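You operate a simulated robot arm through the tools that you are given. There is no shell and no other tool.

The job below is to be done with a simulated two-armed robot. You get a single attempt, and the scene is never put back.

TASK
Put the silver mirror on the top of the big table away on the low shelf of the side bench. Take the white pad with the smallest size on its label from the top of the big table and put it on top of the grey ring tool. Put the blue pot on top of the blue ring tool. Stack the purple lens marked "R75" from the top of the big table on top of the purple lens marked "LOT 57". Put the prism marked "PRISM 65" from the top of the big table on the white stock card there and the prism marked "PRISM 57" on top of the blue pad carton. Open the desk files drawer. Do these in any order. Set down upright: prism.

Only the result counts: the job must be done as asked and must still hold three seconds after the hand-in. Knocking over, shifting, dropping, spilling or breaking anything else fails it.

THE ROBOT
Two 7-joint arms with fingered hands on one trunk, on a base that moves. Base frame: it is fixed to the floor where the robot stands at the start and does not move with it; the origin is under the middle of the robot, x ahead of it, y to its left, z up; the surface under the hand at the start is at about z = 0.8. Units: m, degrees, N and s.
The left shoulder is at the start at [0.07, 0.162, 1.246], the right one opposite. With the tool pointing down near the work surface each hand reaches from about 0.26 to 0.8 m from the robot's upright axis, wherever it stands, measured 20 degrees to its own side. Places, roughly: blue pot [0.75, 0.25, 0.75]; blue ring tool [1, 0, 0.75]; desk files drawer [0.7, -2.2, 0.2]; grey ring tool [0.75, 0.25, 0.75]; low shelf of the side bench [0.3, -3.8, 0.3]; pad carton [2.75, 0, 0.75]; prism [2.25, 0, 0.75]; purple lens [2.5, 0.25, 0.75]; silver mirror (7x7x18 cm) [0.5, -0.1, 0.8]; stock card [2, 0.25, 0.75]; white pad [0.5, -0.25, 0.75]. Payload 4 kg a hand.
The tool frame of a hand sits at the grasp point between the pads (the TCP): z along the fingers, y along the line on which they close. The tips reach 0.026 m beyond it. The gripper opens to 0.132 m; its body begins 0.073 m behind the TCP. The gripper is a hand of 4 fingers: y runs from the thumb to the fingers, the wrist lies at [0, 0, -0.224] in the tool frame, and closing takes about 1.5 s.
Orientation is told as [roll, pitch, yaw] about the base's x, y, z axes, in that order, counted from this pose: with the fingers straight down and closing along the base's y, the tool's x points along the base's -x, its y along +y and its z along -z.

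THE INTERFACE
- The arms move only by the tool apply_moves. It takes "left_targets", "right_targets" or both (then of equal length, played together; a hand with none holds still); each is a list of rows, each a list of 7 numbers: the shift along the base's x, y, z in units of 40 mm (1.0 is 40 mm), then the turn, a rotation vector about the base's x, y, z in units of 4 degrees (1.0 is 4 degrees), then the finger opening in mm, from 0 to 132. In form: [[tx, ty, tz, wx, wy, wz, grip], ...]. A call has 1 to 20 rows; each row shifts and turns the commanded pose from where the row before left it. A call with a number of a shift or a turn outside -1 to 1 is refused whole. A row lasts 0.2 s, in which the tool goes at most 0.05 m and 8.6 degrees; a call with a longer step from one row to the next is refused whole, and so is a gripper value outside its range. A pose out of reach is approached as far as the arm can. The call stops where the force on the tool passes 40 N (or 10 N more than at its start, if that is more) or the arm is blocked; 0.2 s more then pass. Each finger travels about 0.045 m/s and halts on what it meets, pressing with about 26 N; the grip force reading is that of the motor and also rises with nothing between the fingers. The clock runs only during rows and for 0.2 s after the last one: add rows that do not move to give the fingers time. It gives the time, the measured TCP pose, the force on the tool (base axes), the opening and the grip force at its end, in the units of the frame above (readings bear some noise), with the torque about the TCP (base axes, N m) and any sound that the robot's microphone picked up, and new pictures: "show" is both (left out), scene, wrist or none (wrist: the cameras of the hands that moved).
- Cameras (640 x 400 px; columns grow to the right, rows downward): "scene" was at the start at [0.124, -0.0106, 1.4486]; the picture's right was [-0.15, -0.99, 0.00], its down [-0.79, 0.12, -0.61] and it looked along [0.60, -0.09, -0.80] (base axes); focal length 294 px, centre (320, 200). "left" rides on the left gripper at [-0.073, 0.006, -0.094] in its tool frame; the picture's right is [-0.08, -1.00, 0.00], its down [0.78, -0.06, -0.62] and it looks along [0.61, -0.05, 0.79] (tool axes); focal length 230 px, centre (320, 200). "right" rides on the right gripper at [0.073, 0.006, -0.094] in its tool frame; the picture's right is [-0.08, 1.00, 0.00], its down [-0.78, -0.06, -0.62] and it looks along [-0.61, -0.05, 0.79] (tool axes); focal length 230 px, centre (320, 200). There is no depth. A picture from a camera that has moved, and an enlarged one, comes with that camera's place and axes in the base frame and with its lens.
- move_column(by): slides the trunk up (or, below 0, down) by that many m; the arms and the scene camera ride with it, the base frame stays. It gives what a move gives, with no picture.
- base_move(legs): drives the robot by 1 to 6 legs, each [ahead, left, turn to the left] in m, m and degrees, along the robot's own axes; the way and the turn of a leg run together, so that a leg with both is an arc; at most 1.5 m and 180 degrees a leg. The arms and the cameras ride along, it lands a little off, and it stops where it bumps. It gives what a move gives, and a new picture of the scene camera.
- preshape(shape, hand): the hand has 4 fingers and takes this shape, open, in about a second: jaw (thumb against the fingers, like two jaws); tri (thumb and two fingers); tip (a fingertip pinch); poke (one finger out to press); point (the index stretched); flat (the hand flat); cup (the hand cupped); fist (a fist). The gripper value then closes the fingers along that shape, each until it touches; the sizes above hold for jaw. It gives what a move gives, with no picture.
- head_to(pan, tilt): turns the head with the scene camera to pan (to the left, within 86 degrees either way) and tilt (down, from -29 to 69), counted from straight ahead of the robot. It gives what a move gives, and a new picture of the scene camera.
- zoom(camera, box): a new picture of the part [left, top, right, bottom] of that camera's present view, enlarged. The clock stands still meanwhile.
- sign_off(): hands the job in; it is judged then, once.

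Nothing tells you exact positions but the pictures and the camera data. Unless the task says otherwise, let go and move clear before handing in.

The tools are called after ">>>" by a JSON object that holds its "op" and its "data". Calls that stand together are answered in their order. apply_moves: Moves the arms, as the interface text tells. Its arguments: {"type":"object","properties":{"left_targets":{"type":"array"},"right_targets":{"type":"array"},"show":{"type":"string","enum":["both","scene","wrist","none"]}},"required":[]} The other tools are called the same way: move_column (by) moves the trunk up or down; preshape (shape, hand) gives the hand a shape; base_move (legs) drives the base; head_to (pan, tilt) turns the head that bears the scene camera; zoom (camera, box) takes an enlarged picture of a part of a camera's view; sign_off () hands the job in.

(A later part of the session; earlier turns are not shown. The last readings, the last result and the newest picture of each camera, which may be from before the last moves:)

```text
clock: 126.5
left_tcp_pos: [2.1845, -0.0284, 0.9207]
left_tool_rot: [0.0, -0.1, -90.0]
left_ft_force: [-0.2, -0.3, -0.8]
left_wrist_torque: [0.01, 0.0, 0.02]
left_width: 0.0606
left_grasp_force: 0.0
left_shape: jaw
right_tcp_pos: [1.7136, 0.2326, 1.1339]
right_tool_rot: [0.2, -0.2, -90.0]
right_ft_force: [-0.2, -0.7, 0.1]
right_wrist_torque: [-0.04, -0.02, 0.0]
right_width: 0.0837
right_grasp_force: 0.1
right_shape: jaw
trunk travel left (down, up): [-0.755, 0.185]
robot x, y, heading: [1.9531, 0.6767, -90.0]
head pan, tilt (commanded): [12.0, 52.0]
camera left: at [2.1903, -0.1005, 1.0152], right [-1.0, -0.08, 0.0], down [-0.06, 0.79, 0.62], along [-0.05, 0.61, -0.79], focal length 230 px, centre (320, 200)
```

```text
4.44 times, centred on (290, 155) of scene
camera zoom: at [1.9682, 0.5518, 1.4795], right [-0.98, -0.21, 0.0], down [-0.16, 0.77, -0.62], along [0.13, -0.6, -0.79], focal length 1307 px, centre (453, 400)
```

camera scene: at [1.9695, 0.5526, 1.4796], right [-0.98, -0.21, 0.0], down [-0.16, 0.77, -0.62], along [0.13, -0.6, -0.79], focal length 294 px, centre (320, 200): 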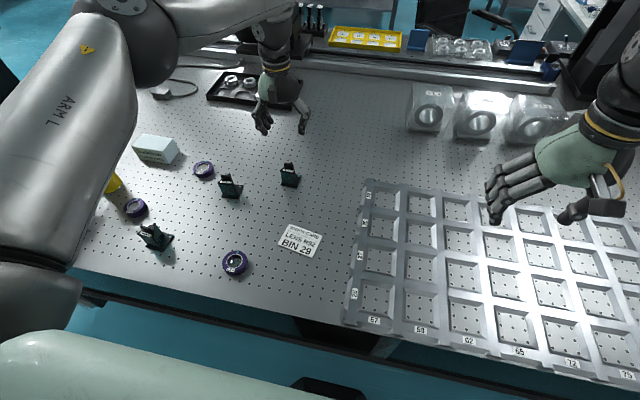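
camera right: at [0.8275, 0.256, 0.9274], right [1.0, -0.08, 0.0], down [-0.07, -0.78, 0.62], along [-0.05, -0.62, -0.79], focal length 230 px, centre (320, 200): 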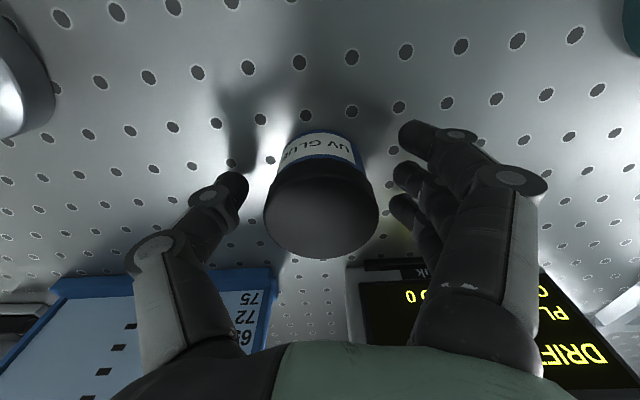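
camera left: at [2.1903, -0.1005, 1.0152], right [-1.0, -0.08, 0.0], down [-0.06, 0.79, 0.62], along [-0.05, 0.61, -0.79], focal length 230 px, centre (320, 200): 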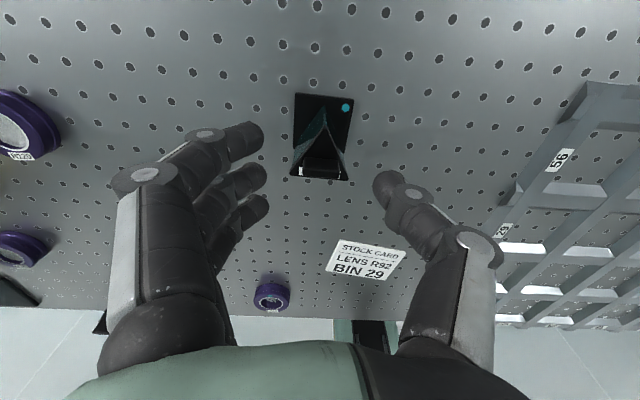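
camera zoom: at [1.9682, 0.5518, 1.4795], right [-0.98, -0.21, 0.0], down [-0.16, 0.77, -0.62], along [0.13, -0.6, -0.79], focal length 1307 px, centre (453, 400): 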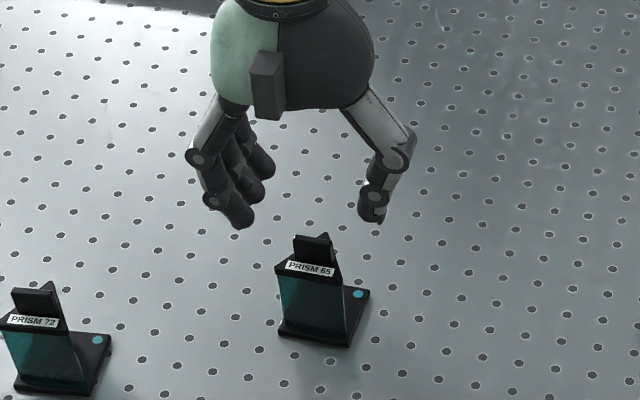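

>>> {"op": "apply_moves", "data": {"left_targets": [[0, 0.12, -0.3, 0, 0, 0, 60], [0, 0, -0.3, 0, 0, 0, 60], [0, 0, -0.2, 0, 0, 0, 60], [0, 0, 0, 0, 0, 0, 60]], "show": "none"}}

>>> {"op": "zoom", "data": {"camera": "left", "box": [200, 80, 440, 260]}}

>>> {"op": "zoom", "data": {"camera": "scene", "box": [250, 130, 330, 190]}}

```text
clock: 127.5
left_tcp_pos: [2.1836, -0.0199, 0.8886]
left_tool_rot: [0.0, 0.0, -90.0]
left_ft_force: [-0.1, 0.5, 0.6]
left_wrist_torque: [0.02, -0.02, -0.03]
left_width: 0.0608
left_grasp_force: 0.1
left_shape: jaw
right_tcp_pos: [1.7145, 0.2342, 1.1332]
right_tool_rot: [0.1, -0.2, -90.1]
right_ft_force: [-0.4, -0.6, -0.6]
right_wrist_torque: [0.03, -0.01, 0.02]
right_width: 0.0835
right_grasp_force: 0.0
right_shape: jaw
trunk travel left (down, up): [-0.755, 0.185]
robot x, y, heading: [1.9493, 0.6709, -89.6]
head pan, tilt (commanded): [12.0, 52.0]
```

```text
2.22 times, centred on (320, 170) of left
camera zoom: at [2.1902, -0.0931, 0.9826], right [-1.0, -0.08, 0.0], down [-0.06, 0.79, 0.62], along [-0.05, 0.61, -0.79], focal length 511 px, centre (320, 267)
```

zoom: 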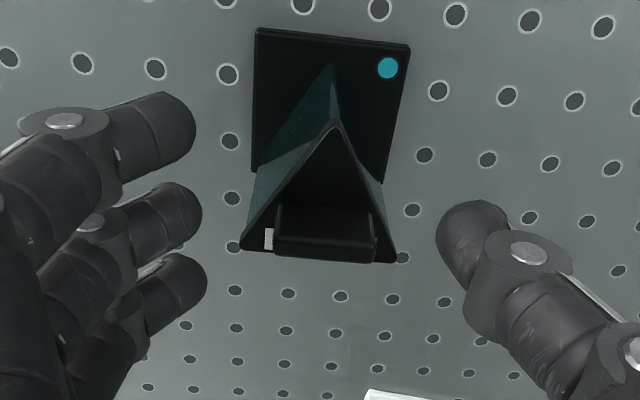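

```text
6.67 times, centred on (290, 160) of scene
camera zoom: at [1.9688, 0.552, 1.4796], right [-0.98, -0.21, 0.0], down [-0.16, 0.77, -0.62], along [0.13, -0.6, -0.79], focal length 1960 px, centre (520, 467)
```

zoom: 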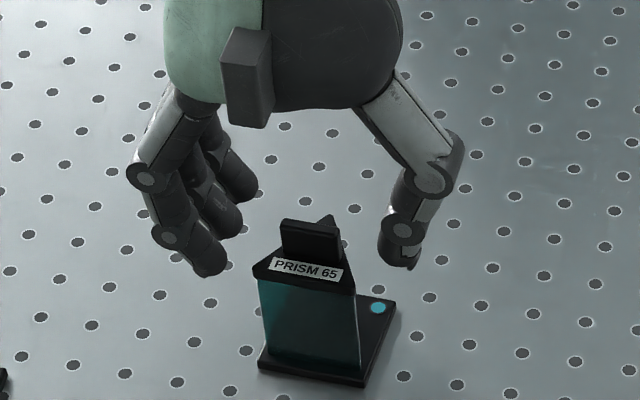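

Thumb and middle finger line up with the bar's ends. Closing.

>>> {"op": "apply_moves", "data": {"left_targets": [[0, 0, 0, 0, 0, 0, 30], [0, 0, 0, 0, 0, 0, 15], [0, 0, 0, 0, 0, 0, 5], [0, 0, 0, 0, 0, 0, 5], [0, 0, 0, 0, 0, 0, 0], [0, 0, 0, 0, 0, 0, 0], [0, 0, 0, 0, 0, 0, 0]], "show": "none"}}

>>> {"op": "zoom", "data": {"camera": "left", "box": [200, 80, 440, 260]}}

>>> {"op": "zoom", "data": {"camera": "scene", "box": [250, 130, 330, 190]}}

```text
clock: 129.1
left_tcp_pos: [2.1839, -0.0209, 0.89]
left_tool_rot: [0.1, -0.1, -89.9]
left_ft_force: [0.2, -0.8, 3.9]
left_wrist_torque: [-0.01, -0.14, 0.02]
left_width: 0.006
left_grasp_force: 26.4
left_shape: jaw
right_tcp_pos: [1.7141, 0.2332, 1.1342]
right_tool_rot: [0.2, -0.1, -90.1]
right_ft_force: [0.6, 0.4, -0.3]
right_wrist_torque: [-0.02, -0.01, -0.01]
right_width: 0.0836
right_grasp_force: 0.1
right_shape: jaw
trunk travel left (down, up): [-0.755, 0.185]
robot x, y, heading: [1.9544, 0.6753, -90.0]
head pan, tilt (commanded): [12.0, 52.0]
```

```text
2.22 times, centred on (320, 170) of left
camera zoom: at [2.19, -0.0933, 0.9837], right [-1.0, -0.08, 0.0], down [-0.06, 0.79, 0.62], along [-0.05, 0.61, -0.79], focal length 511 px, centre (320, 267)
```

zoom: 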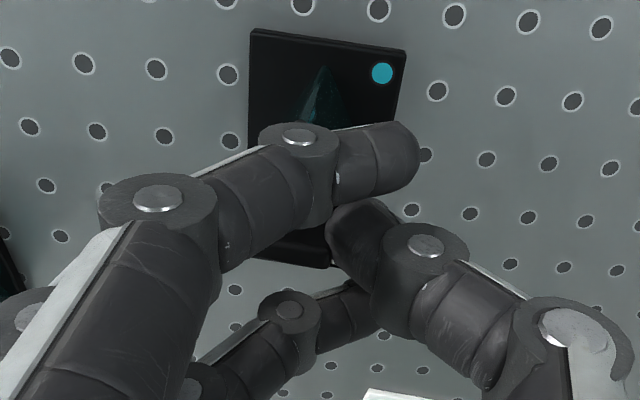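

```text
6.67 times, centred on (290, 160) of scene
camera zoom: at [1.9685, 0.5523, 1.4796], right [-0.98, -0.21, 0.0], down [-0.16, 0.77, -0.62], along [0.13, -0.6, -0.79], focal length 1960 px, centre (520, 467)
```

zoom: 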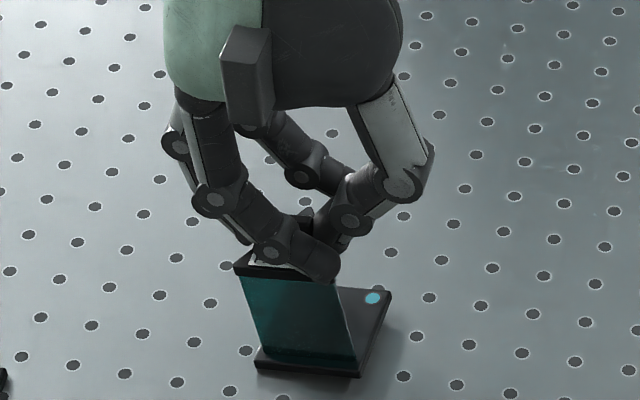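

The grip took hold, but the prism top seems to have leaned slightly. I'll look closer before lifting.

>>> {"op": "zoom", "data": {"camera": "scene", "box": [270, 150, 310, 182]}}

>>> {"op": "apply_moves", "data": {"left_targets": [[0, 0, 0, 0, 0, 0, 30], [0, 0, 0, 0, 0, 0, 60], [0, 0, 0, 0, 0, 0, 60], [0, 0, 0, 0, 0, 0, 60], [0, 0, 0, 0, 0, 0, 60]], "show": "none"}}

>>> {"op": "zoom", "data": {"camera": "left", "box": [200, 80, 440, 260]}}

>>> {"op": "zoom", "data": {"camera": "scene", "box": [250, 130, 330, 190]}}

```text
12.50 times, centred on (290, 166) of scene
camera zoom: at [1.9685, 0.5523, 1.4796], right [-0.98, -0.21, 0.0], down [-0.16, 0.77, -0.62], along [0.13, -0.6, -0.79], focal length 3675 px, centre (695, 625)
```

zoom: 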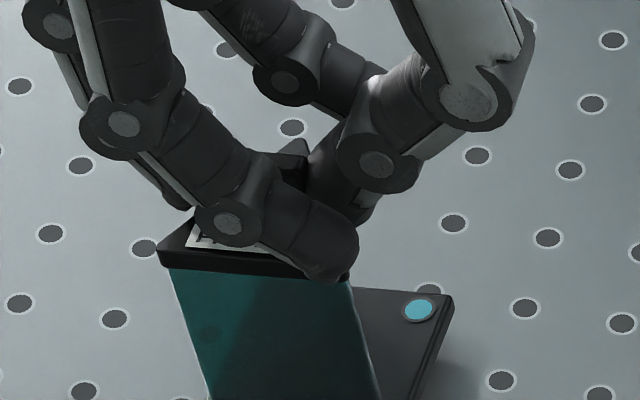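

```text
clock: 130.2
left_tcp_pos: [2.1836, -0.0216, 0.8892]
left_tool_rot: [0.0, -0.1, -89.9]
left_ft_force: [1.0, 0.3, 0.5]
left_wrist_torque: [-0.02, -0.01, 0.01]
left_width: 0.0593
left_grasp_force: 0.1
left_shape: jaw
right_tcp_pos: [1.7147, 0.2337, 1.1336]
right_tool_rot: [0.1, -0.1, -90.0]
right_ft_force: [-0.6, 0.1, 0.1]
right_wrist_torque: [-0.01, -0.02, -0.01]
right_width: 0.0837
right_grasp_force: 0.1
right_shape: jaw
trunk travel left (down, up): [-0.755, 0.185]
robot x, y, heading: [1.9533, 0.6761, -89.7]
head pan, tilt (commanded): [12.0, 52.0]
```

```text
2.22 times, centred on (320, 170) of left
camera zoom: at [2.1901, -0.0933, 0.9827], right [-1.0, -0.08, 0.0], down [-0.06, 0.79, 0.62], along [-0.05, 0.61, -0.79], focal length 511 px, centre (320, 267)
```

zoom: 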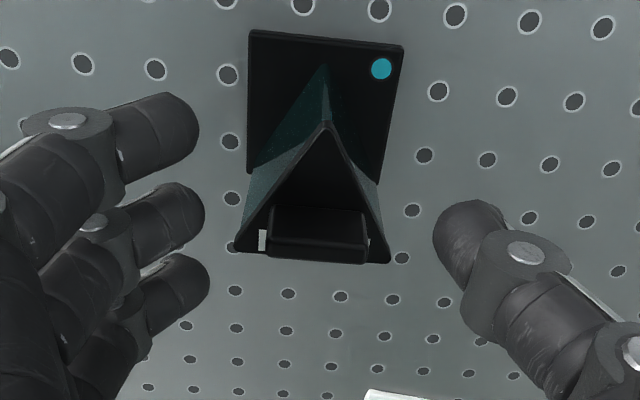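

```text
6.67 times, centred on (290, 160) of scene
camera zoom: at [1.9688, 0.5518, 1.4795], right [-0.98, -0.21, 0.0], down [-0.16, 0.77, -0.62], along [0.13, -0.6, -0.79], focal length 1960 px, centre (520, 467)
```

zoom: 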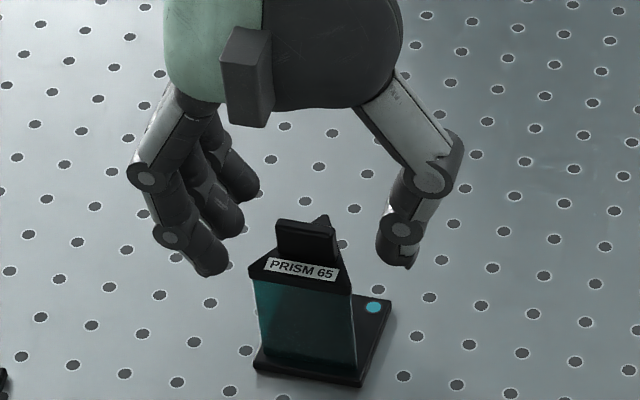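

The prism settled back upright. The thumb overpowers a single opposing finger when told to close fully, so I'll close stepwise and stop at the bar's length.

>>> {"op": "apply_moves", "data": {"left_targets": [[0, 0, 0, 0, 0, 0, 40], [0, 0, 0, 0, 0, 0, 34], [0, 0, 0, 0, 0, 0, 34], [0, 0, 0, 0, 0, 0, 34]], "show": "none"}}

>>> {"op": "zoom", "data": {"camera": "left", "box": [200, 80, 440, 260]}}

```text
clock: 131.2
left_tcp_pos: [2.185, -0.021, 0.8897]
left_tool_rot: [0.0, -0.1, -90.0]
left_ft_force: [0.4, 0.3, 0.5]
left_wrist_torque: [0.02, -0.03, -0.01]
left_width: 0.0344
left_grasp_force: 0.0
left_shape: jaw
right_tcp_pos: [1.7141, 0.2338, 1.134]
right_tool_rot: [0.1, -0.2, -90.0]
right_ft_force: [0.8, -0.5, 0.1]
right_wrist_torque: [0.0, 0.02, -0.02]
right_width: 0.0835
right_grasp_force: 0.1
right_shape: jaw
trunk travel left (down, up): [-0.755, 0.185]
robot x, y, heading: [1.954, 0.6744, -90.1]
head pan, tilt (commanded): [12.0, 52.0]
```

```text
2.22 times, centred on (320, 170) of left
camera zoom: at [2.19, -0.0933, 0.9828], right [-1.0, -0.08, 0.0], down [-0.06, 0.79, 0.62], along [-0.05, 0.61, -0.79], focal length 511 px, centre (320, 267)
```

zoom: 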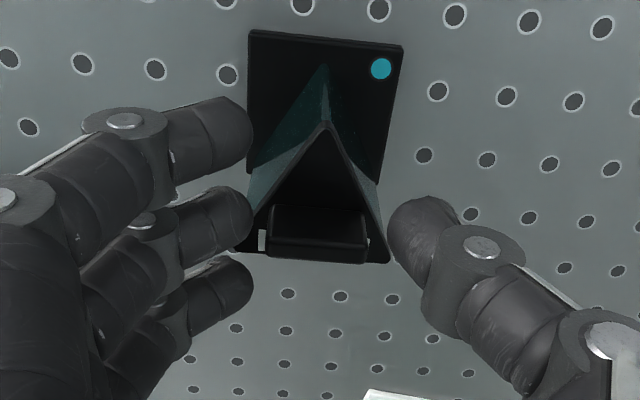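

The gap is symmetrical about the bar. Closing to 24 and then 21.

>>> {"op": "apply_moves", "data": {"left_targets": [[0, 0, 0, 0, 0, 0, 26], [0, 0, 0, 0, 0, 0, 23], [0, 0, 0, 0, 0, 0, 21], [0, 0, 0, 0, 0, 0, 21]], "show": "none"}}

>>> {"op": "zoom", "data": {"camera": "left", "box": [200, 80, 440, 260]}}

>>> {"op": "zoom", "data": {"camera": "scene", "box": [260, 140, 320, 190]}}

```text
clock: 132.2
left_tcp_pos: [2.1832, -0.0206, 0.8899]
left_tool_rot: [0.0, -0.1, -90.0]
left_ft_force: [0.2, 0.0, 1.7]
left_wrist_torque: [0.0, -0.02, 0.02]
left_width: 0.008
left_grasp_force: 12.9
left_shape: jaw
right_tcp_pos: [1.7148, 0.2335, 1.134]
right_tool_rot: [0.1, -0.2, -89.9]
right_ft_force: [0.1, 0.1, -0.1]
right_wrist_torque: [0.01, 0.0, -0.01]
right_width: 0.0837
right_grasp_force: 0.0
right_shape: jaw
trunk travel left (down, up): [-0.755, 0.185]
robot x, y, heading: [1.9515, 0.6761, -89.9]
head pan, tilt (commanded): [12.0, 52.0]
```

```text
2.22 times, centred on (320, 170) of left
camera zoom: at [2.1898, -0.0933, 0.9829], right [-1.0, -0.08, 0.0], down [-0.06, 0.79, 0.62], along [-0.05, 0.61, -0.79], focal length 511 px, centre (320, 267)
```

zoom: 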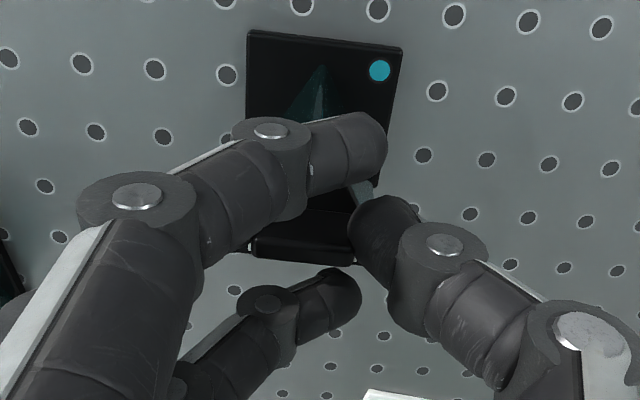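

```text
8.00 times, centred on (290, 165) of scene
camera zoom: at [1.9686, 0.5519, 1.4796], right [-0.98, -0.21, 0.0], down [-0.16, 0.77, -0.62], along [0.13, -0.6, -0.79], focal length 2352 px, centre (560, 480)
```

zoom: 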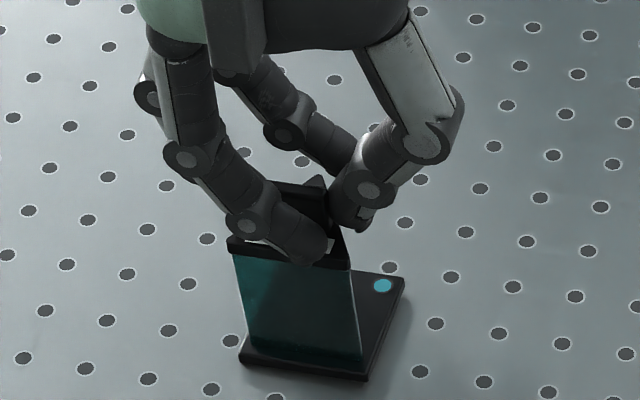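

The grip holds at about 13 N with only a slight lean toward +x. I'll shift the hand 4 mm back to right the prism, then lift a little and check.

>>> {"op": "apply_moves", "data": {"left_targets": [[-0.1, 0, 0, 0, 0, 0, 18], [0, 0, 0, 0, 0, 0, 18], [0, 0, 0.15, 0, 0, 0, 18], [0, 0, 0.25, 0, 0, 0, 18], [0, 0, 0.3, 0, 0, 0, 18], [0, 0, 0, 0, 0, 0, 18]], "show": "none"}}

>>> {"op": "zoom", "data": {"camera": "left", "box": [200, 80, 440, 260]}}

>>> {"op": "zoom", "data": {"camera": "scene", "box": [260, 130, 320, 180]}}

```text
clock: 133.7
left_tcp_pos: [2.1807, -0.0212, 0.919]
left_tool_rot: [0.1, 0.0, -90.1]
left_ft_force: [0.5, 0.0, -1.7]
left_wrist_torque: [0.01, 0.01, -0.03]
left_width: 0.0187
left_grasp_force: 0.2
left_shape: jaw
right_tcp_pos: [1.7143, 0.2332, 1.1338]
right_tool_rot: [0.2, -0.1, -90.0]
right_ft_force: [0.5, 0.6, -0.1]
right_wrist_torque: [0.0, -0.02, 0.01]
right_width: 0.0838
right_grasp_force: 0.0
right_shape: jaw
trunk travel left (down, up): [-0.755, 0.185]
robot x, y, heading: [1.9499, 0.6712, -89.8]
head pan, tilt (commanded): [12.0, 52.0]
```

```text
2.22 times, centred on (320, 170) of left
camera zoom: at [2.1865, -0.0947, 1.0116], right [-1.0, -0.08, 0.0], down [-0.06, 0.79, 0.62], along [-0.05, 0.61, -0.79], focal length 511 px, centre (320, 267)
```

zoom: 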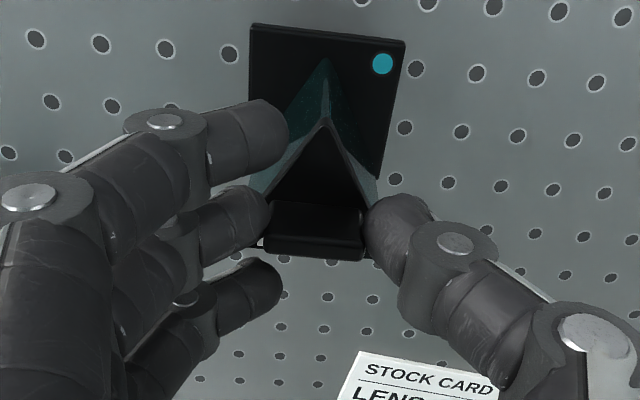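

```text
8.00 times, centred on (290, 155) of scene
camera zoom: at [1.9688, 0.5513, 1.4795], right [-0.98, -0.21, 0.0], down [-0.16, 0.77, -0.62], along [0.13, -0.6, -0.79], focal length 2352 px, centre (560, 560)
```

zoom: 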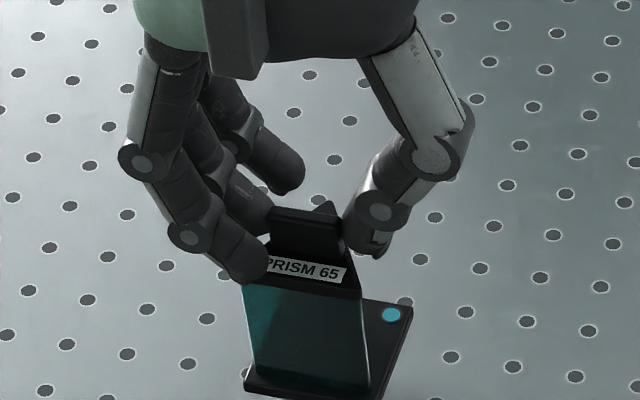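

The prism is off the table and upright, but the grip is now light. I'll tighten it while it hangs free.

>>> {"op": "apply_moves", "data": {"left_targets": [[0, 0, 0, 0, 0, 0, 12], [0, 0, 0, 0, 0, 0, 6], [0, 0, 0, 0, 0, 0, 2], [0, 0, 0, 0, 0, 0, 2], [0, 0, 0, 0, 0, 0, 2]], "show": "none"}}

>>> {"op": "zoom", "data": {"camera": "left", "box": [200, 80, 440, 260]}}

>>> {"op": "zoom", "data": {"camera": "scene", "box": [260, 130, 320, 180]}}

```text
clock: 134.8
left_tcp_pos: [2.1804, -0.0206, 0.918]
left_tool_rot: [0.1, 0.1, -90.0]
left_ft_force: [-0.3, -0.9, -0.3]
left_wrist_torque: [0.01, 0.0, 0.0]
left_width: 0.0002
left_grasp_force: 26.1
left_shape: jaw
right_tcp_pos: [1.7139, 0.2343, 1.134]
right_tool_rot: [0.2, -0.2, -90.0]
right_ft_force: [0.0, -0.5, 0.3]
right_wrist_torque: [-0.03, 0.01, -0.02]
right_width: 0.0835
right_grasp_force: 0.0
right_shape: jaw
trunk travel left (down, up): [-0.755, 0.185]
robot x, y, heading: [1.9566, 0.6764, -90.0]
head pan, tilt (commanded): [12.0, 52.0]
```

```text
2.22 times, centred on (320, 170) of left
camera zoom: at [2.1866, -0.0944, 1.0119], right [-1.0, -0.08, 0.0], down [-0.06, 0.79, 0.62], along [-0.05, 0.61, -0.79], focal length 511 px, centre (320, 267)
```

zoom: 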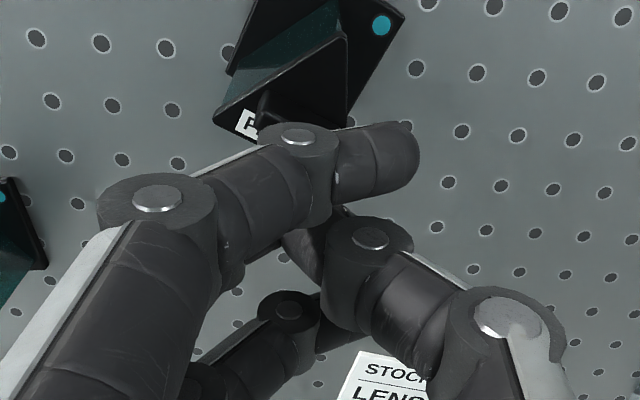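

```text
8.00 times, centred on (290, 155) of scene
camera zoom: at [1.9687, 0.5518, 1.4795], right [-0.98, -0.21, 0.0], down [-0.16, 0.77, -0.62], along [0.13, -0.6, -0.79], focal length 2352 px, centre (560, 560)
```

zoom: 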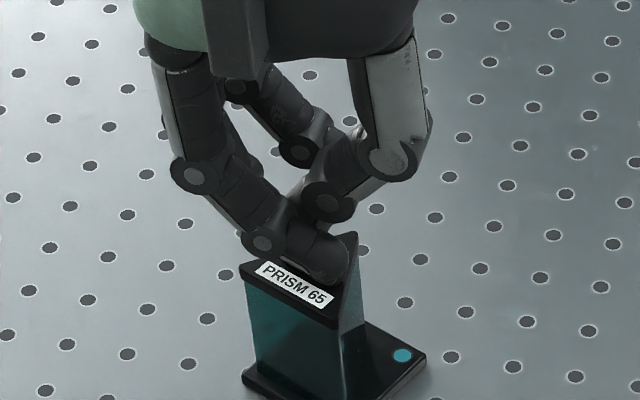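

The bar slipped out as the fingers closed past it, and the prism is standing on the table again, turned a bit. I'll raise the empty hand and check the prism.

>>> {"op": "apply_moves", "data": {"left_targets": [[0, 0, 0.8, 0, 0, 0, 2], [0, 0, 0.9, 0, 0, 0, 30], [0, 0, 0.9, 0, 0, 0, 60], [0, 0.3, 0, 0, 0, 0, 60], [0, 0, 0, 0, 0, 0, 60]], "show": "both"}}

>>> {"op": "zoom", "data": {"camera": "left", "box": [200, 30, 440, 210]}}

>>> {"op": "zoom", "data": {"camera": "scene", "box": [260, 140, 340, 200]}}

```text
clock: 136.1
left_tcp_pos: [2.1807, -0.0109, 1.0204]
left_tool_rot: [0.1, 0.0, -90.1]
left_ft_force: [0.7, 0.2, -0.1]
left_wrist_torque: [0.01, -0.02, -0.03]
left_width: 0.0592
left_grasp_force: 0.0
left_shape: jaw
right_tcp_pos: [1.7146, 0.2328, 1.1327]
right_tool_rot: [0.0, -0.2, -90.0]
right_ft_force: [0.6, -0.6, -0.9]
right_wrist_torque: [0.02, 0.02, 0.03]
right_width: 0.0832
right_grasp_force: 0.0
right_shape: jaw
trunk travel left (down, up): [-0.755, 0.185]
robot x, y, heading: [1.9533, 0.6784, -89.8]
head pan, tilt (commanded): [12.0, 52.0]
camera scene: at [1.9685, 0.5515, 1.4795], right [-0.98, -0.21, 0.0], down [-0.16, 0.77, -0.62], along [0.13, -0.6, -0.79], focal length 294 px, centre (320, 200)
camera left: at [2.1864, -0.0837, 1.1145], right [-1.0, -0.08, 0.0], down [-0.06, 0.79, 0.62], along [-0.05, 0.61, -0.79], focal length 230 px, centre (320, 200)
```

scene: 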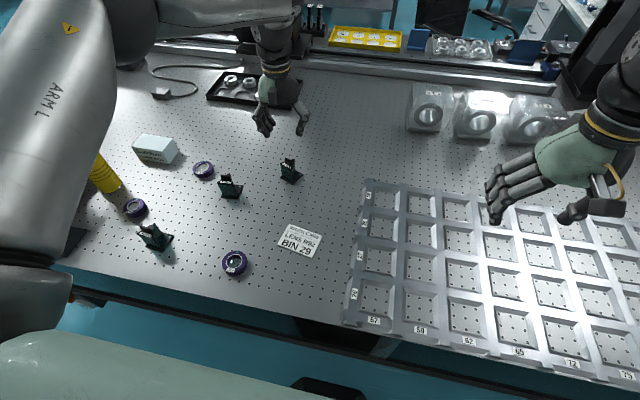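
left: 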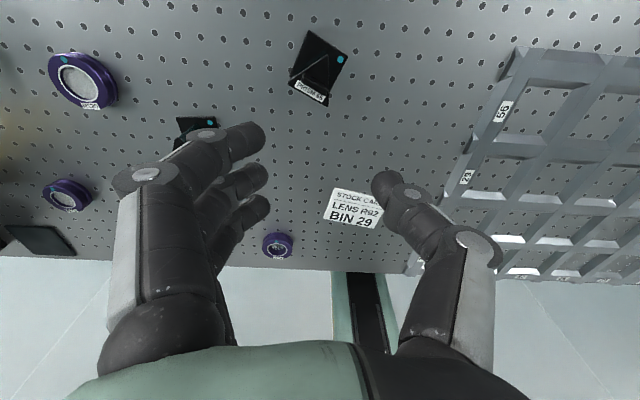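

```text
2.22 times, centred on (320, 120) of left
camera zoom: at [2.1864, -0.0837, 1.1145], right [-1.0, -0.08, 0.0], down [-0.06, 0.79, 0.62], along [-0.05, 0.61, -0.79], focal length 511 px, centre (320, 378)
```

zoom: 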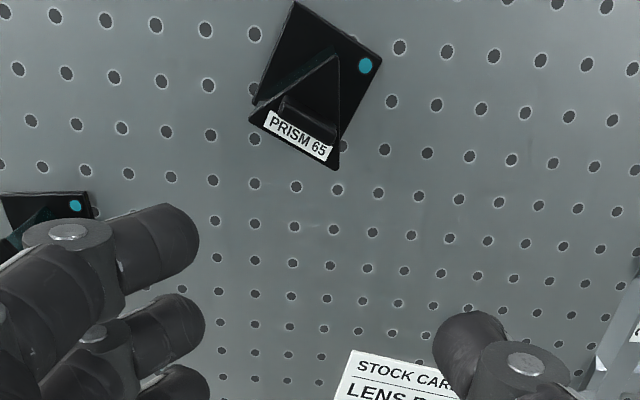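

```text
6.67 times, centred on (300, 170) of scene
camera zoom: at [1.9685, 0.5515, 1.4795], right [-0.98, -0.21, 0.0], down [-0.16, 0.77, -0.62], along [0.13, -0.6, -0.79], focal length 1960 px, centre (453, 400)
```

zoom: 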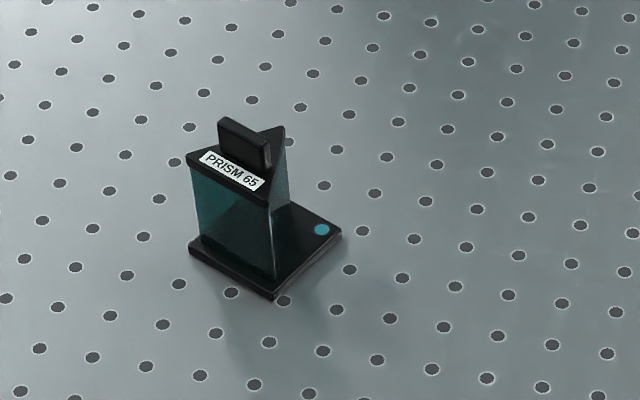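

The prism stands upright and intact, turned by about 27 degrees, centred at [2.184, -0.038]. A better grasp is across the glass body: fingers flat on the label face and thumb on the apex edge. I'll step the base 2 cm closer and turn the left hand by 63 degrees.

>>> {"op": "base_move", "data": {"legs": [[0.02, 0, 0]]}}

>>> {"op": "apply_moves", "data": {"left_targets": [[0, 0, 0, 0, 0, 0.985, 70], [0, 0, 0, 0, 0, 0.985, 70], [0, 0, 0, 0, 0, 0.985, 70], [0, 0, 0, 0, 0, 0.985, 70], [0, 0, 0, 0, 0, 0.985, 70], [0, 0, 0, 0, 0, 0.985, 70], [0, 0, 0, 0, 0, 0.985, 70], [0, 0, 0, 0, 0, 0.985, 70], [0, 0, 0, 0, 0, 0.985, 70], [0, 0, 0, 0, 0, 0.985, 70], [0, 0, 0, 0, 0, 0.985, 70], [0, 0, 0, 0, 0, 0.985, 70], [0, 0, 0, 0, 0, 0.985, 70], [0, 0, 0, 0, 0, 0.985, 70], [0, 0, 0, 0, 0, 0.985, 70], [0, 0, 0, 0, 0, 0.985, 70], [0, 0, 0, 0, 0, 0, 70]], "show": "both"}}

```text
clock: 136.8
left_tcp_pos: [2.18, -0.0254, 1.0254]
left_tool_rot: [0.0, -0.3, -89.9]
left_ft_force: [0.3, 0.4, 0.0]
left_wrist_torque: [-0.03, -0.04, -0.01]
left_width: 0.0594
left_grasp_force: 0.2
left_shape: jaw
right_tcp_pos: [1.7144, 0.2183, 1.1373]
right_tool_rot: [0.0, -0.4, -90.1]
right_ft_force: [-0.2, -0.3, 0.6]
right_wrist_torque: [-0.06, 0.02, -0.01]
right_width: 0.0835
right_grasp_force: 0.1
right_shape: jaw
trunk travel left (down, up): [-0.755, 0.185]
robot x, y, heading: [1.9482, 0.6575, -89.9]
head pan, tilt (commanded): [12.0, 52.0]
camera scene: at [1.9686, 0.5386, 1.4802], right [-0.98, -0.21, 0.0], down [-0.16, 0.77, -0.62], along [0.13, -0.61, -0.79], focal length 294 px, centre (320, 200)
```

scene: 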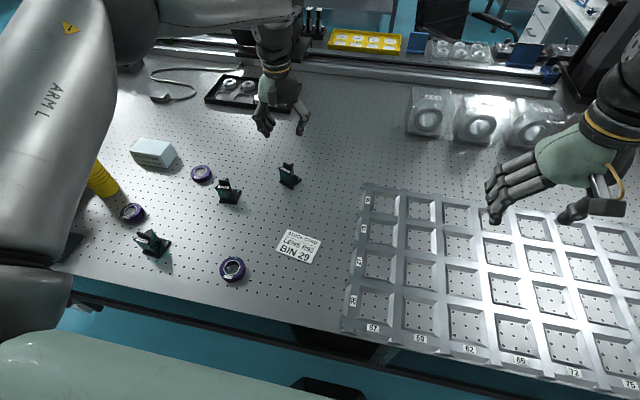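

```text
clock: 140.4
left_tcp_pos: [2.1805, -0.0287, 1.0215]
left_tool_rot: [0.0, -0.1, -26.9]
left_ft_force: [0.3, 0.0, 0.3]
left_wrist_torque: [0.02, 0.0, 0.01]
left_width: 0.0693
left_grasp_force: 0.1
left_shape: jaw
right_tcp_pos: [1.7147, 0.2137, 1.1345]
right_tool_rot: [0.1, -0.2, -89.9]
right_ft_force: [-1.1, 0.2, 0.1]
right_wrist_torque: [-0.04, 0.03, 0.02]
right_width: 0.0834
right_grasp_force: 0.0
right_shape: jaw
trunk travel left (down, up): [-0.755, 0.185]
robot x, y, heading: [1.9567, 0.6537, -89.7]
head pan, tilt (commanded): [12.0, 52.0]
camera scene: at [1.9687, 0.5324, 1.4795], right [-0.98, -0.21, 0.0], down [-0.16, 0.77, -0.62], along [0.13, -0.6, -0.79], focal length 294 px, centre (320, 200)
camera left: at [2.2483, -0.0576, 1.1155], right [-0.38, -0.92, 0.0], down [-0.73, 0.3, 0.62], along [-0.57, 0.24, -0.79], focal length 230 px, centre (320, 200)
```

scene: 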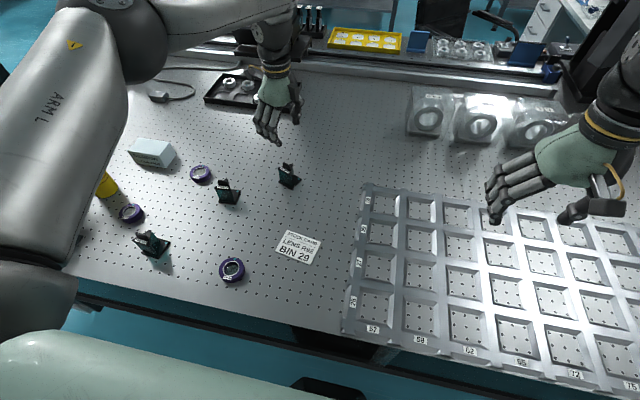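
left: 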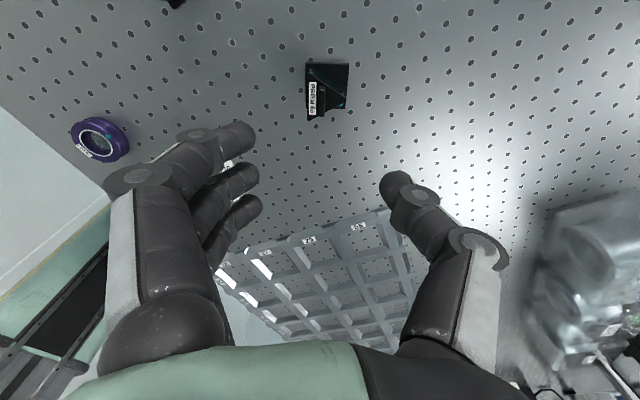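

The hand turned freely. Zooming to refine prism centre and angle.

>>> {"op": "zoom", "data": {"camera": "left", "box": [260, 40, 400, 145]}}

```text
3.81 times, centred on (330, 92) of left
camera zoom: at [2.2483, -0.0576, 1.1155], right [-0.38, -0.92, 0.0], down [-0.73, 0.3, 0.62], along [-0.57, 0.24, -0.79], focal length 876 px, centre (282, 610)
```

zoom: 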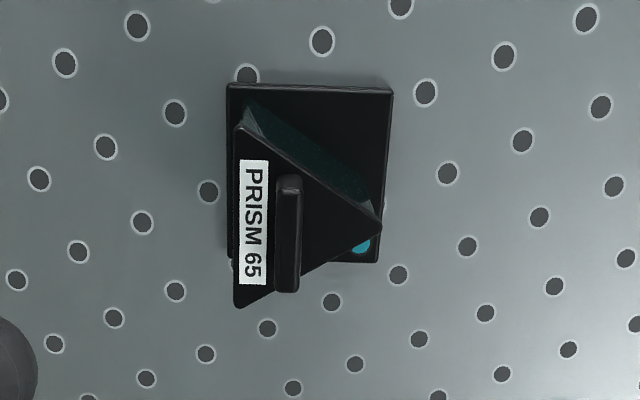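

The prism is well aligned with the hand. Centre is [2.185, -0.040]. Coming down over it.

>>> {"op": "apply_moves", "data": {"left_targets": [[0.11, -0.28, -0.6, 0, 0, 0.6, 70], [0, 0, -0.9, 0, 0, 0, 70], [0, 0, -0.9, 0, 0, 0, 70], [0, 0, -0.5, 0, 0, 0, 70], [0, 0, 0, 0, 0, 0, 70]], "show": "wrist"}}

>>> {"op": "zoom", "data": {"camera": "left", "box": [200, 60, 440, 240]}}

>>> {"op": "zoom", "data": {"camera": "scene", "box": [250, 120, 330, 190]}}

```text
clock: 141.6
left_tcp_pos: [2.1837, -0.0421, 0.904]
left_tool_rot: [0.0, -0.1, -24.6]
left_ft_force: [0.0, 0.5, 0.4]
left_wrist_torque: [0.0, 0.0, 0.02]
left_width: 0.0691
left_grasp_force: 0.0
left_shape: jaw
right_tcp_pos: [1.7147, 0.214, 1.1341]
right_tool_rot: [0.2, -0.2, -90.1]
right_ft_force: [0.3, -0.2, -0.4]
right_wrist_torque: [0.02, 0.0, -0.01]
right_width: 0.0833
right_grasp_force: 0.1
right_shape: jaw
trunk travel left (down, up): [-0.755, 0.185]
robot x, y, heading: [1.9543, 0.6574, -90.1]
head pan, tilt (commanded): [12.0, 52.0]
camera left: at [2.2537, -0.0674, 0.9985], right [-0.34, -0.94, 0.0], down [-0.74, 0.27, 0.62], along [-0.58, 0.21, -0.79], focal length 230 px, centre (320, 200)
```

left: 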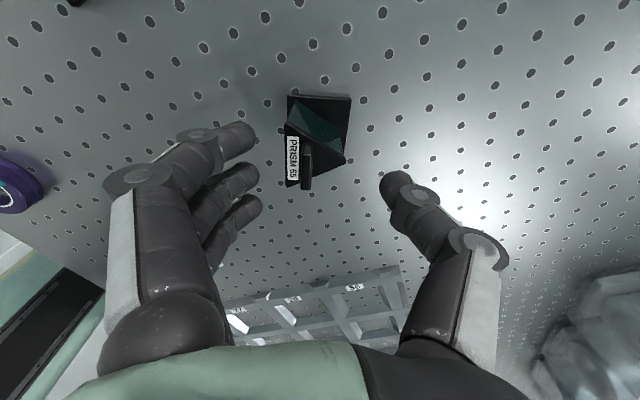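

```text
2.22 times, centred on (320, 150) of left
camera zoom: at [2.2537, -0.0674, 0.9985], right [-0.34, -0.94, 0.0], down [-0.74, 0.27, 0.62], along [-0.58, 0.21, -0.79], focal length 511 px, centre (320, 311)
```

zoom: 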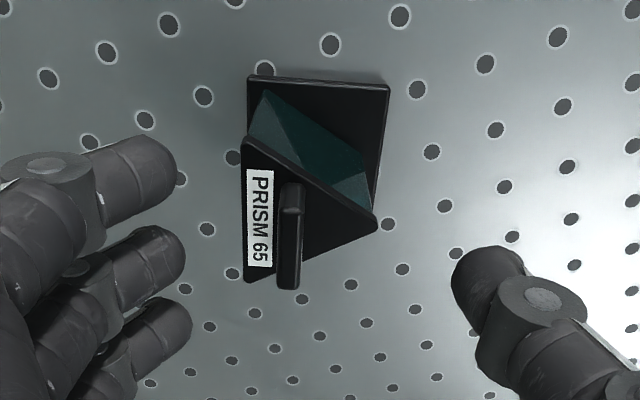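

```text
5.71 times, centred on (290, 155) of scene
camera zoom: at [1.9689, 0.5328, 1.4796], right [-0.98, -0.21, 0.0], down [-0.16, 0.77, -0.62], along [0.13, -0.6, -0.79], focal length 1680 px, centre (491, 457)
```

zoom: 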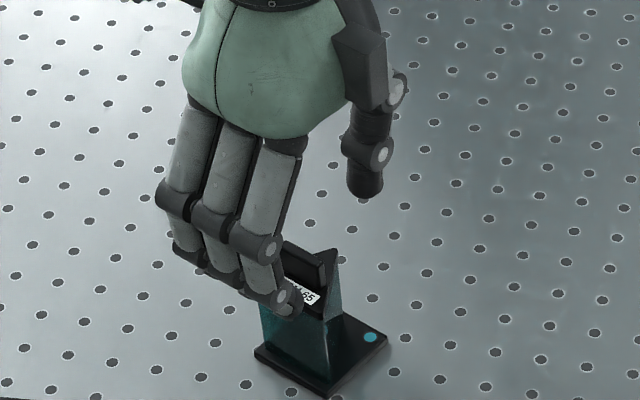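

Only 3 mm off centre. I'll correct, descend to z=0.848 and close gently.

>>> {"op": "apply_moves", "data": {"left_targets": [[0.03, 0.07, -0.4, 0, 0, 0, 70], [0, 0, -0.5, 0, 0, 0, 70], [0, 0, -0.5, 0, 0, 0, 70], [0, 0, 0, 0, 0, 0, 70]], "show": "none"}}

>>> {"op": "zoom", "data": {"camera": "left", "box": [200, 80, 440, 260]}}

>>> {"op": "zoom", "data": {"camera": "scene", "box": [250, 120, 330, 190]}}

```text
clock: 142.6
left_tcp_pos: [2.1844, -0.039, 0.8469]
left_tool_rot: [0.0, 0.0, -24.6]
left_ft_force: [-0.4, -0.4, -0.7]
left_wrist_torque: [-0.03, -0.03, 0.0]
left_width: 0.0691
left_grasp_force: 0.0
left_shape: jaw
right_tcp_pos: [1.715, 0.2139, 1.1346]
right_tool_rot: [0.1, -0.2, -90.0]
right_ft_force: [-0.4, -0.4, 0.1]
right_wrist_torque: [0.0, 0.01, -0.01]
right_width: 0.0835
right_grasp_force: 0.1
right_shape: jaw
trunk travel left (down, up): [-0.755, 0.185]
robot x, y, heading: [1.9503, 0.6544, -89.8]
head pan, tilt (commanded): [12.0, 52.0]
```

```text
2.22 times, centred on (320, 170) of left
camera zoom: at [2.2542, -0.064, 0.9408], right [-0.34, -0.94, 0.0], down [-0.74, 0.27, 0.62], along [-0.58, 0.21, -0.79], focal length 511 px, centre (320, 267)
```

zoom: 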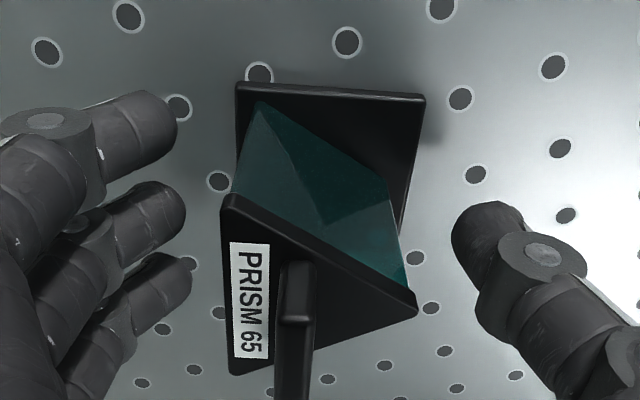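

```text
5.71 times, centred on (290, 155) of scene
camera zoom: at [1.969, 0.5326, 1.4796], right [-0.98, -0.21, 0.0], down [-0.16, 0.77, -0.62], along [0.13, -0.6, -0.79], focal length 1680 px, centre (491, 457)
```

zoom: 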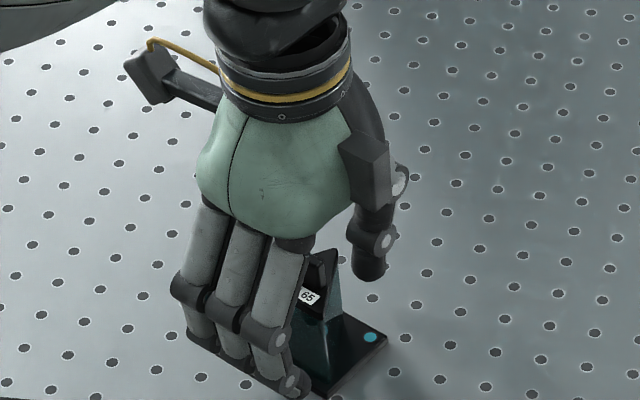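

>>> {"op": "apply_moves", "data": {"left_targets": [[0, 0, 0, 0, 0, 0, 50], [0, 0, 0, 0, 0, 0, 40], [0, 0, 0, 0, 0, 0, 30], [0, 0, 0, 0, 0, 0, 25], [0, 0, 0, 0, 0, 0, 20], [0, 0, 0, 0, 0, 0, 20]], "show": "none"}}

>>> {"op": "zoom", "data": {"camera": "left", "box": [200, 80, 440, 260]}}

>>> {"op": "zoom", "data": {"camera": "scene", "box": [250, 120, 330, 190]}}

```text
clock: 144.0
left_tcp_pos: [2.185, -0.0387, 0.8478]
left_tool_rot: [-0.1, -0.2, -24.6]
left_ft_force: [-0.7, 0.7, 0.0]
left_wrist_torque: [0.0, -0.03, 0.02]
left_width: 0.0331
left_grasp_force: 25.8
left_shape: jaw
right_tcp_pos: [1.7147, 0.2138, 1.1346]
right_tool_rot: [0.2, -0.1, -90.0]
right_ft_force: [0.6, -0.1, -0.4]
right_wrist_torque: [0.02, 0.0, -0.02]
right_width: 0.0837
right_grasp_force: 0.1
right_shape: jaw
trunk travel left (down, up): [-0.755, 0.185]
robot x, y, heading: [1.9552, 0.6529, -90.1]
head pan, tilt (commanded): [12.0, 52.0]
```

```text
2.22 times, centred on (320, 170) of left
camera zoom: at [2.2541, -0.0642, 0.9409], right [-0.34, -0.94, 0.0], down [-0.74, 0.27, 0.62], along [-0.58, 0.21, -0.79], focal length 511 px, centre (320, 267)
```

zoom: 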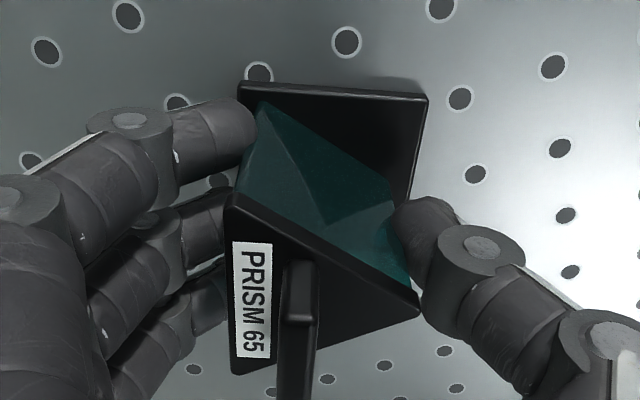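

```text
5.71 times, centred on (290, 155) of scene
camera zoom: at [1.9687, 0.5322, 1.4795], right [-0.98, -0.21, 0.0], down [-0.16, 0.77, -0.62], along [0.13, -0.6, -0.79], focal length 1680 px, centre (491, 457)
```

zoom: 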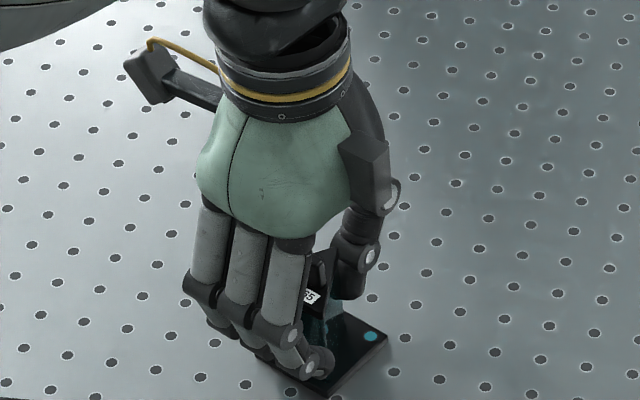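

A solid 26 N grip with the prism still upright. Lifting.

>>> {"op": "apply_moves", "data": {"left_targets": [[0, 0, 0.3, 0, 0, 0, 20], [0, 0, 0.5, 0, 0, 0, 20], [0, 0, 0.8, 0, 0, 0, 20], [0, 0, 0.4, 0, 0, 0, 20], [0, 0, 0, 0, 0, 0, 20]], "show": "both"}}

>>> {"op": "zoom", "data": {"camera": "scene", "box": [250, 100, 340, 270]}}

```text
clock: 145.2
left_tcp_pos: [2.1844, -0.0397, 0.9286]
left_tool_rot: [0.0, -0.1, -24.6]
left_ft_force: [0.6, 0.0, -2.6]
left_wrist_torque: [-0.02, -0.01, 0.01]
left_width: 0.0332
left_grasp_force: 26.1
left_shape: jaw
right_tcp_pos: [1.7153, 0.2142, 1.1336]
right_tool_rot: [0.1, -0.2, -90.0]
right_ft_force: [0.5, -0.1, -0.8]
right_wrist_torque: [0.02, -0.01, 0.0]
right_width: 0.0837
right_grasp_force: 0.1
right_shape: jaw
trunk travel left (down, up): [-0.755, 0.185]
robot x, y, heading: [1.9558, 0.6565, -90.2]
head pan, tilt (commanded): [12.0, 52.0]
camera scene: at [1.969, 0.5318, 1.4795], right [-0.98, -0.21, 0.0], down [-0.16, 0.77, -0.62], along [0.13, -0.6, -0.79], focal length 294 px, centre (320, 200)
camera left: at [2.2539, -0.0641, 1.0224], right [-0.34, -0.94, 0.0], down [-0.74, 0.27, 0.62], along [-0.58, 0.21, -0.79], focal length 230 px, centre (320, 200)
```

scene: 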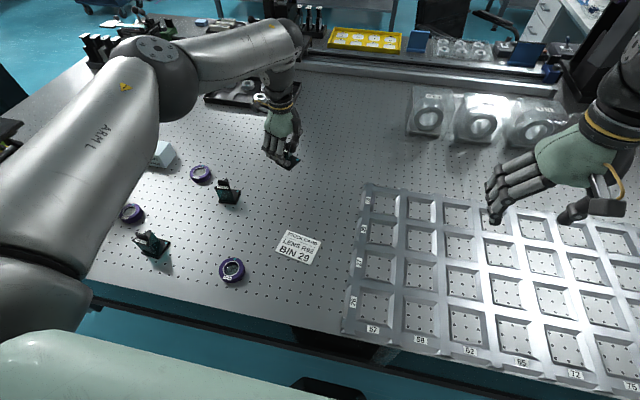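
left: 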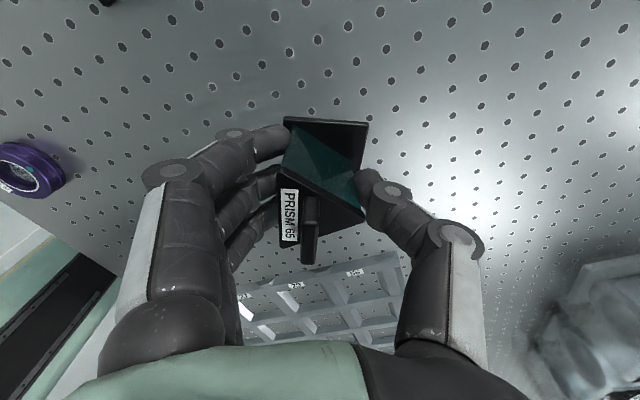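

```text
2.35 times, centred on (295, 185) of scene
camera zoom: at [1.969, 0.5318, 1.4795], right [-0.98, -0.21, 0.0], down [-0.16, 0.77, -0.62], along [0.13, -0.6, -0.79], focal length 692 px, centre (379, 235)
```

zoom: 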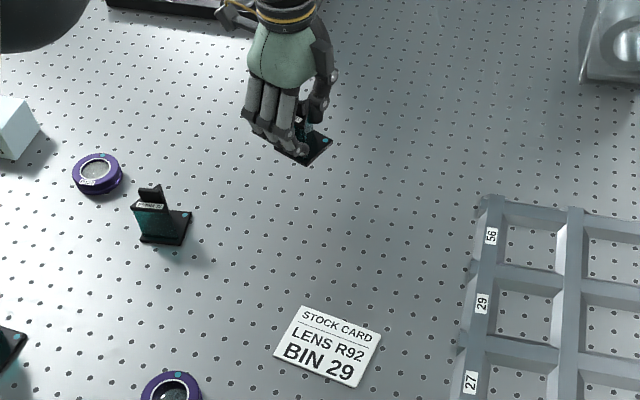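

PRISM 65 is held firmly (0.26 kg). The card centre is [2.103, 0.176]. Carrying it there and turning 12 degrees to square it with the card.

>>> {"op": "apply_moves", "data": {"left_targets": [[-0.34, 0.9, 0, 0, 0, 0.5, 20], [-0.34, 0.9, 0, 0, 0, 0.5, 20], [-0.34, 0.9, 0, 0, 0, 0.5, 20], [-0.34, 0.9, 0, 0, 0, 0.5, 20], [-0.34, 0.9, 0, 0, 0, 0.5, 20], [-0.34, 0.89, 0, 0, 0, 0.5, 20], [0, 0, 0, 0, 0, 0, 20]], "show": "both"}}

>>> {"op": "zoom", "data": {"camera": "scene", "box": [250, 160, 350, 280]}}

>>> {"op": "zoom", "data": {"camera": "left", "box": [200, 30, 440, 210]}}

```text
clock: 146.8
left_tcp_pos: [2.1058, 0.18, 0.9263]
left_tool_rot: [0.0, -0.2, -12.5]
left_ft_force: [-0.2, 1.0, -1.6]
left_wrist_torque: [0.0, 0.0, -0.02]
left_width: 0.033
left_grasp_force: 25.8
left_shape: jaw
right_tcp_pos: [1.7153, 0.2132, 1.1329]
right_tool_rot: [0.1, -0.3, -90.0]
right_ft_force: [-0.7, 0.4, -0.3]
right_wrist_torque: [0.0, 0.0, -0.01]
right_width: 0.0836
right_grasp_force: 0.1
right_shape: jaw
trunk travel left (down, up): [-0.755, 0.185]
robot x, y, heading: [1.9525, 0.6585, -90.0]
head pan, tilt (commanded): [12.0, 52.0]
camera scene: at [1.9692, 0.5318, 1.4795], right [-0.98, -0.21, 0.0], down [-0.16, 0.77, -0.62], along [0.13, -0.6, -0.79], focal length 294 px, centre (320, 200)
camera left: at [2.1789, 0.1711, 1.0205], right [-0.14, -0.99, 0.0], down [-0.78, 0.11, 0.62], along [-0.61, 0.09, -0.79], focal length 230 px, centre (320, 200)
```

scene: 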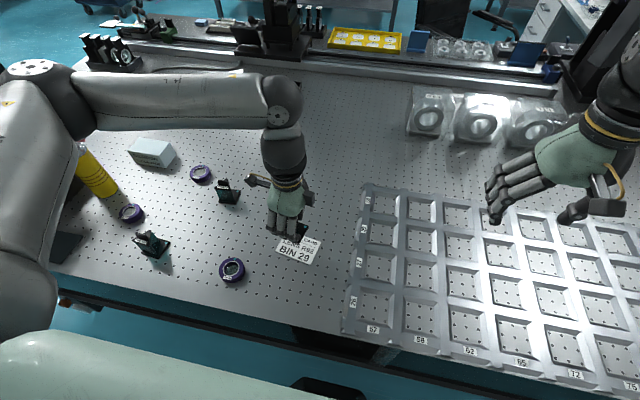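
left: 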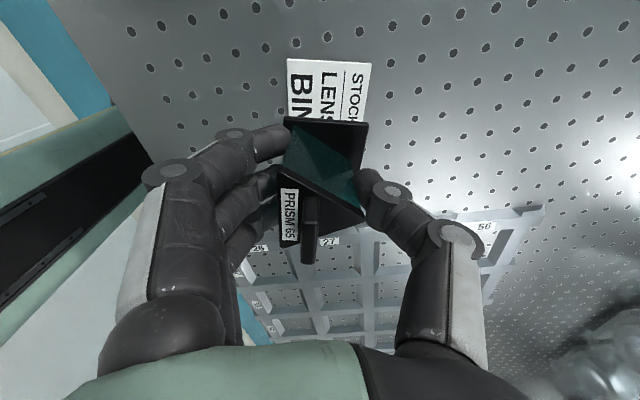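

```text
3.33 times, centred on (300, 220) of scene
camera zoom: at [1.9692, 0.5318, 1.4795], right [-0.98, -0.21, 0.0], down [-0.16, 0.77, -0.62], along [0.13, -0.6, -0.79], focal length 980 px, centre (387, 133)
```

zoom: 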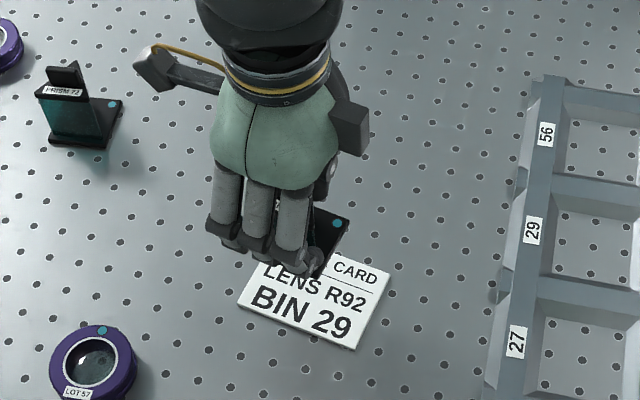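

```text
2.22 times, centred on (320, 120) of left
camera zoom: at [2.1789, 0.1711, 1.0205], right [-0.14, -0.99, 0.0], down [-0.78, 0.11, 0.62], along [-0.61, 0.09, -0.79], focal length 511 px, centre (320, 378)
```

zoom: 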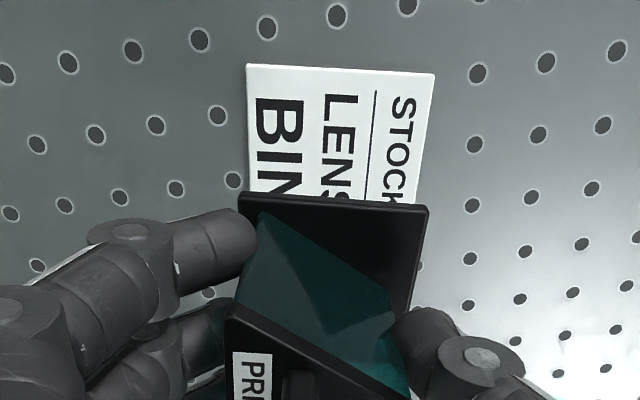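

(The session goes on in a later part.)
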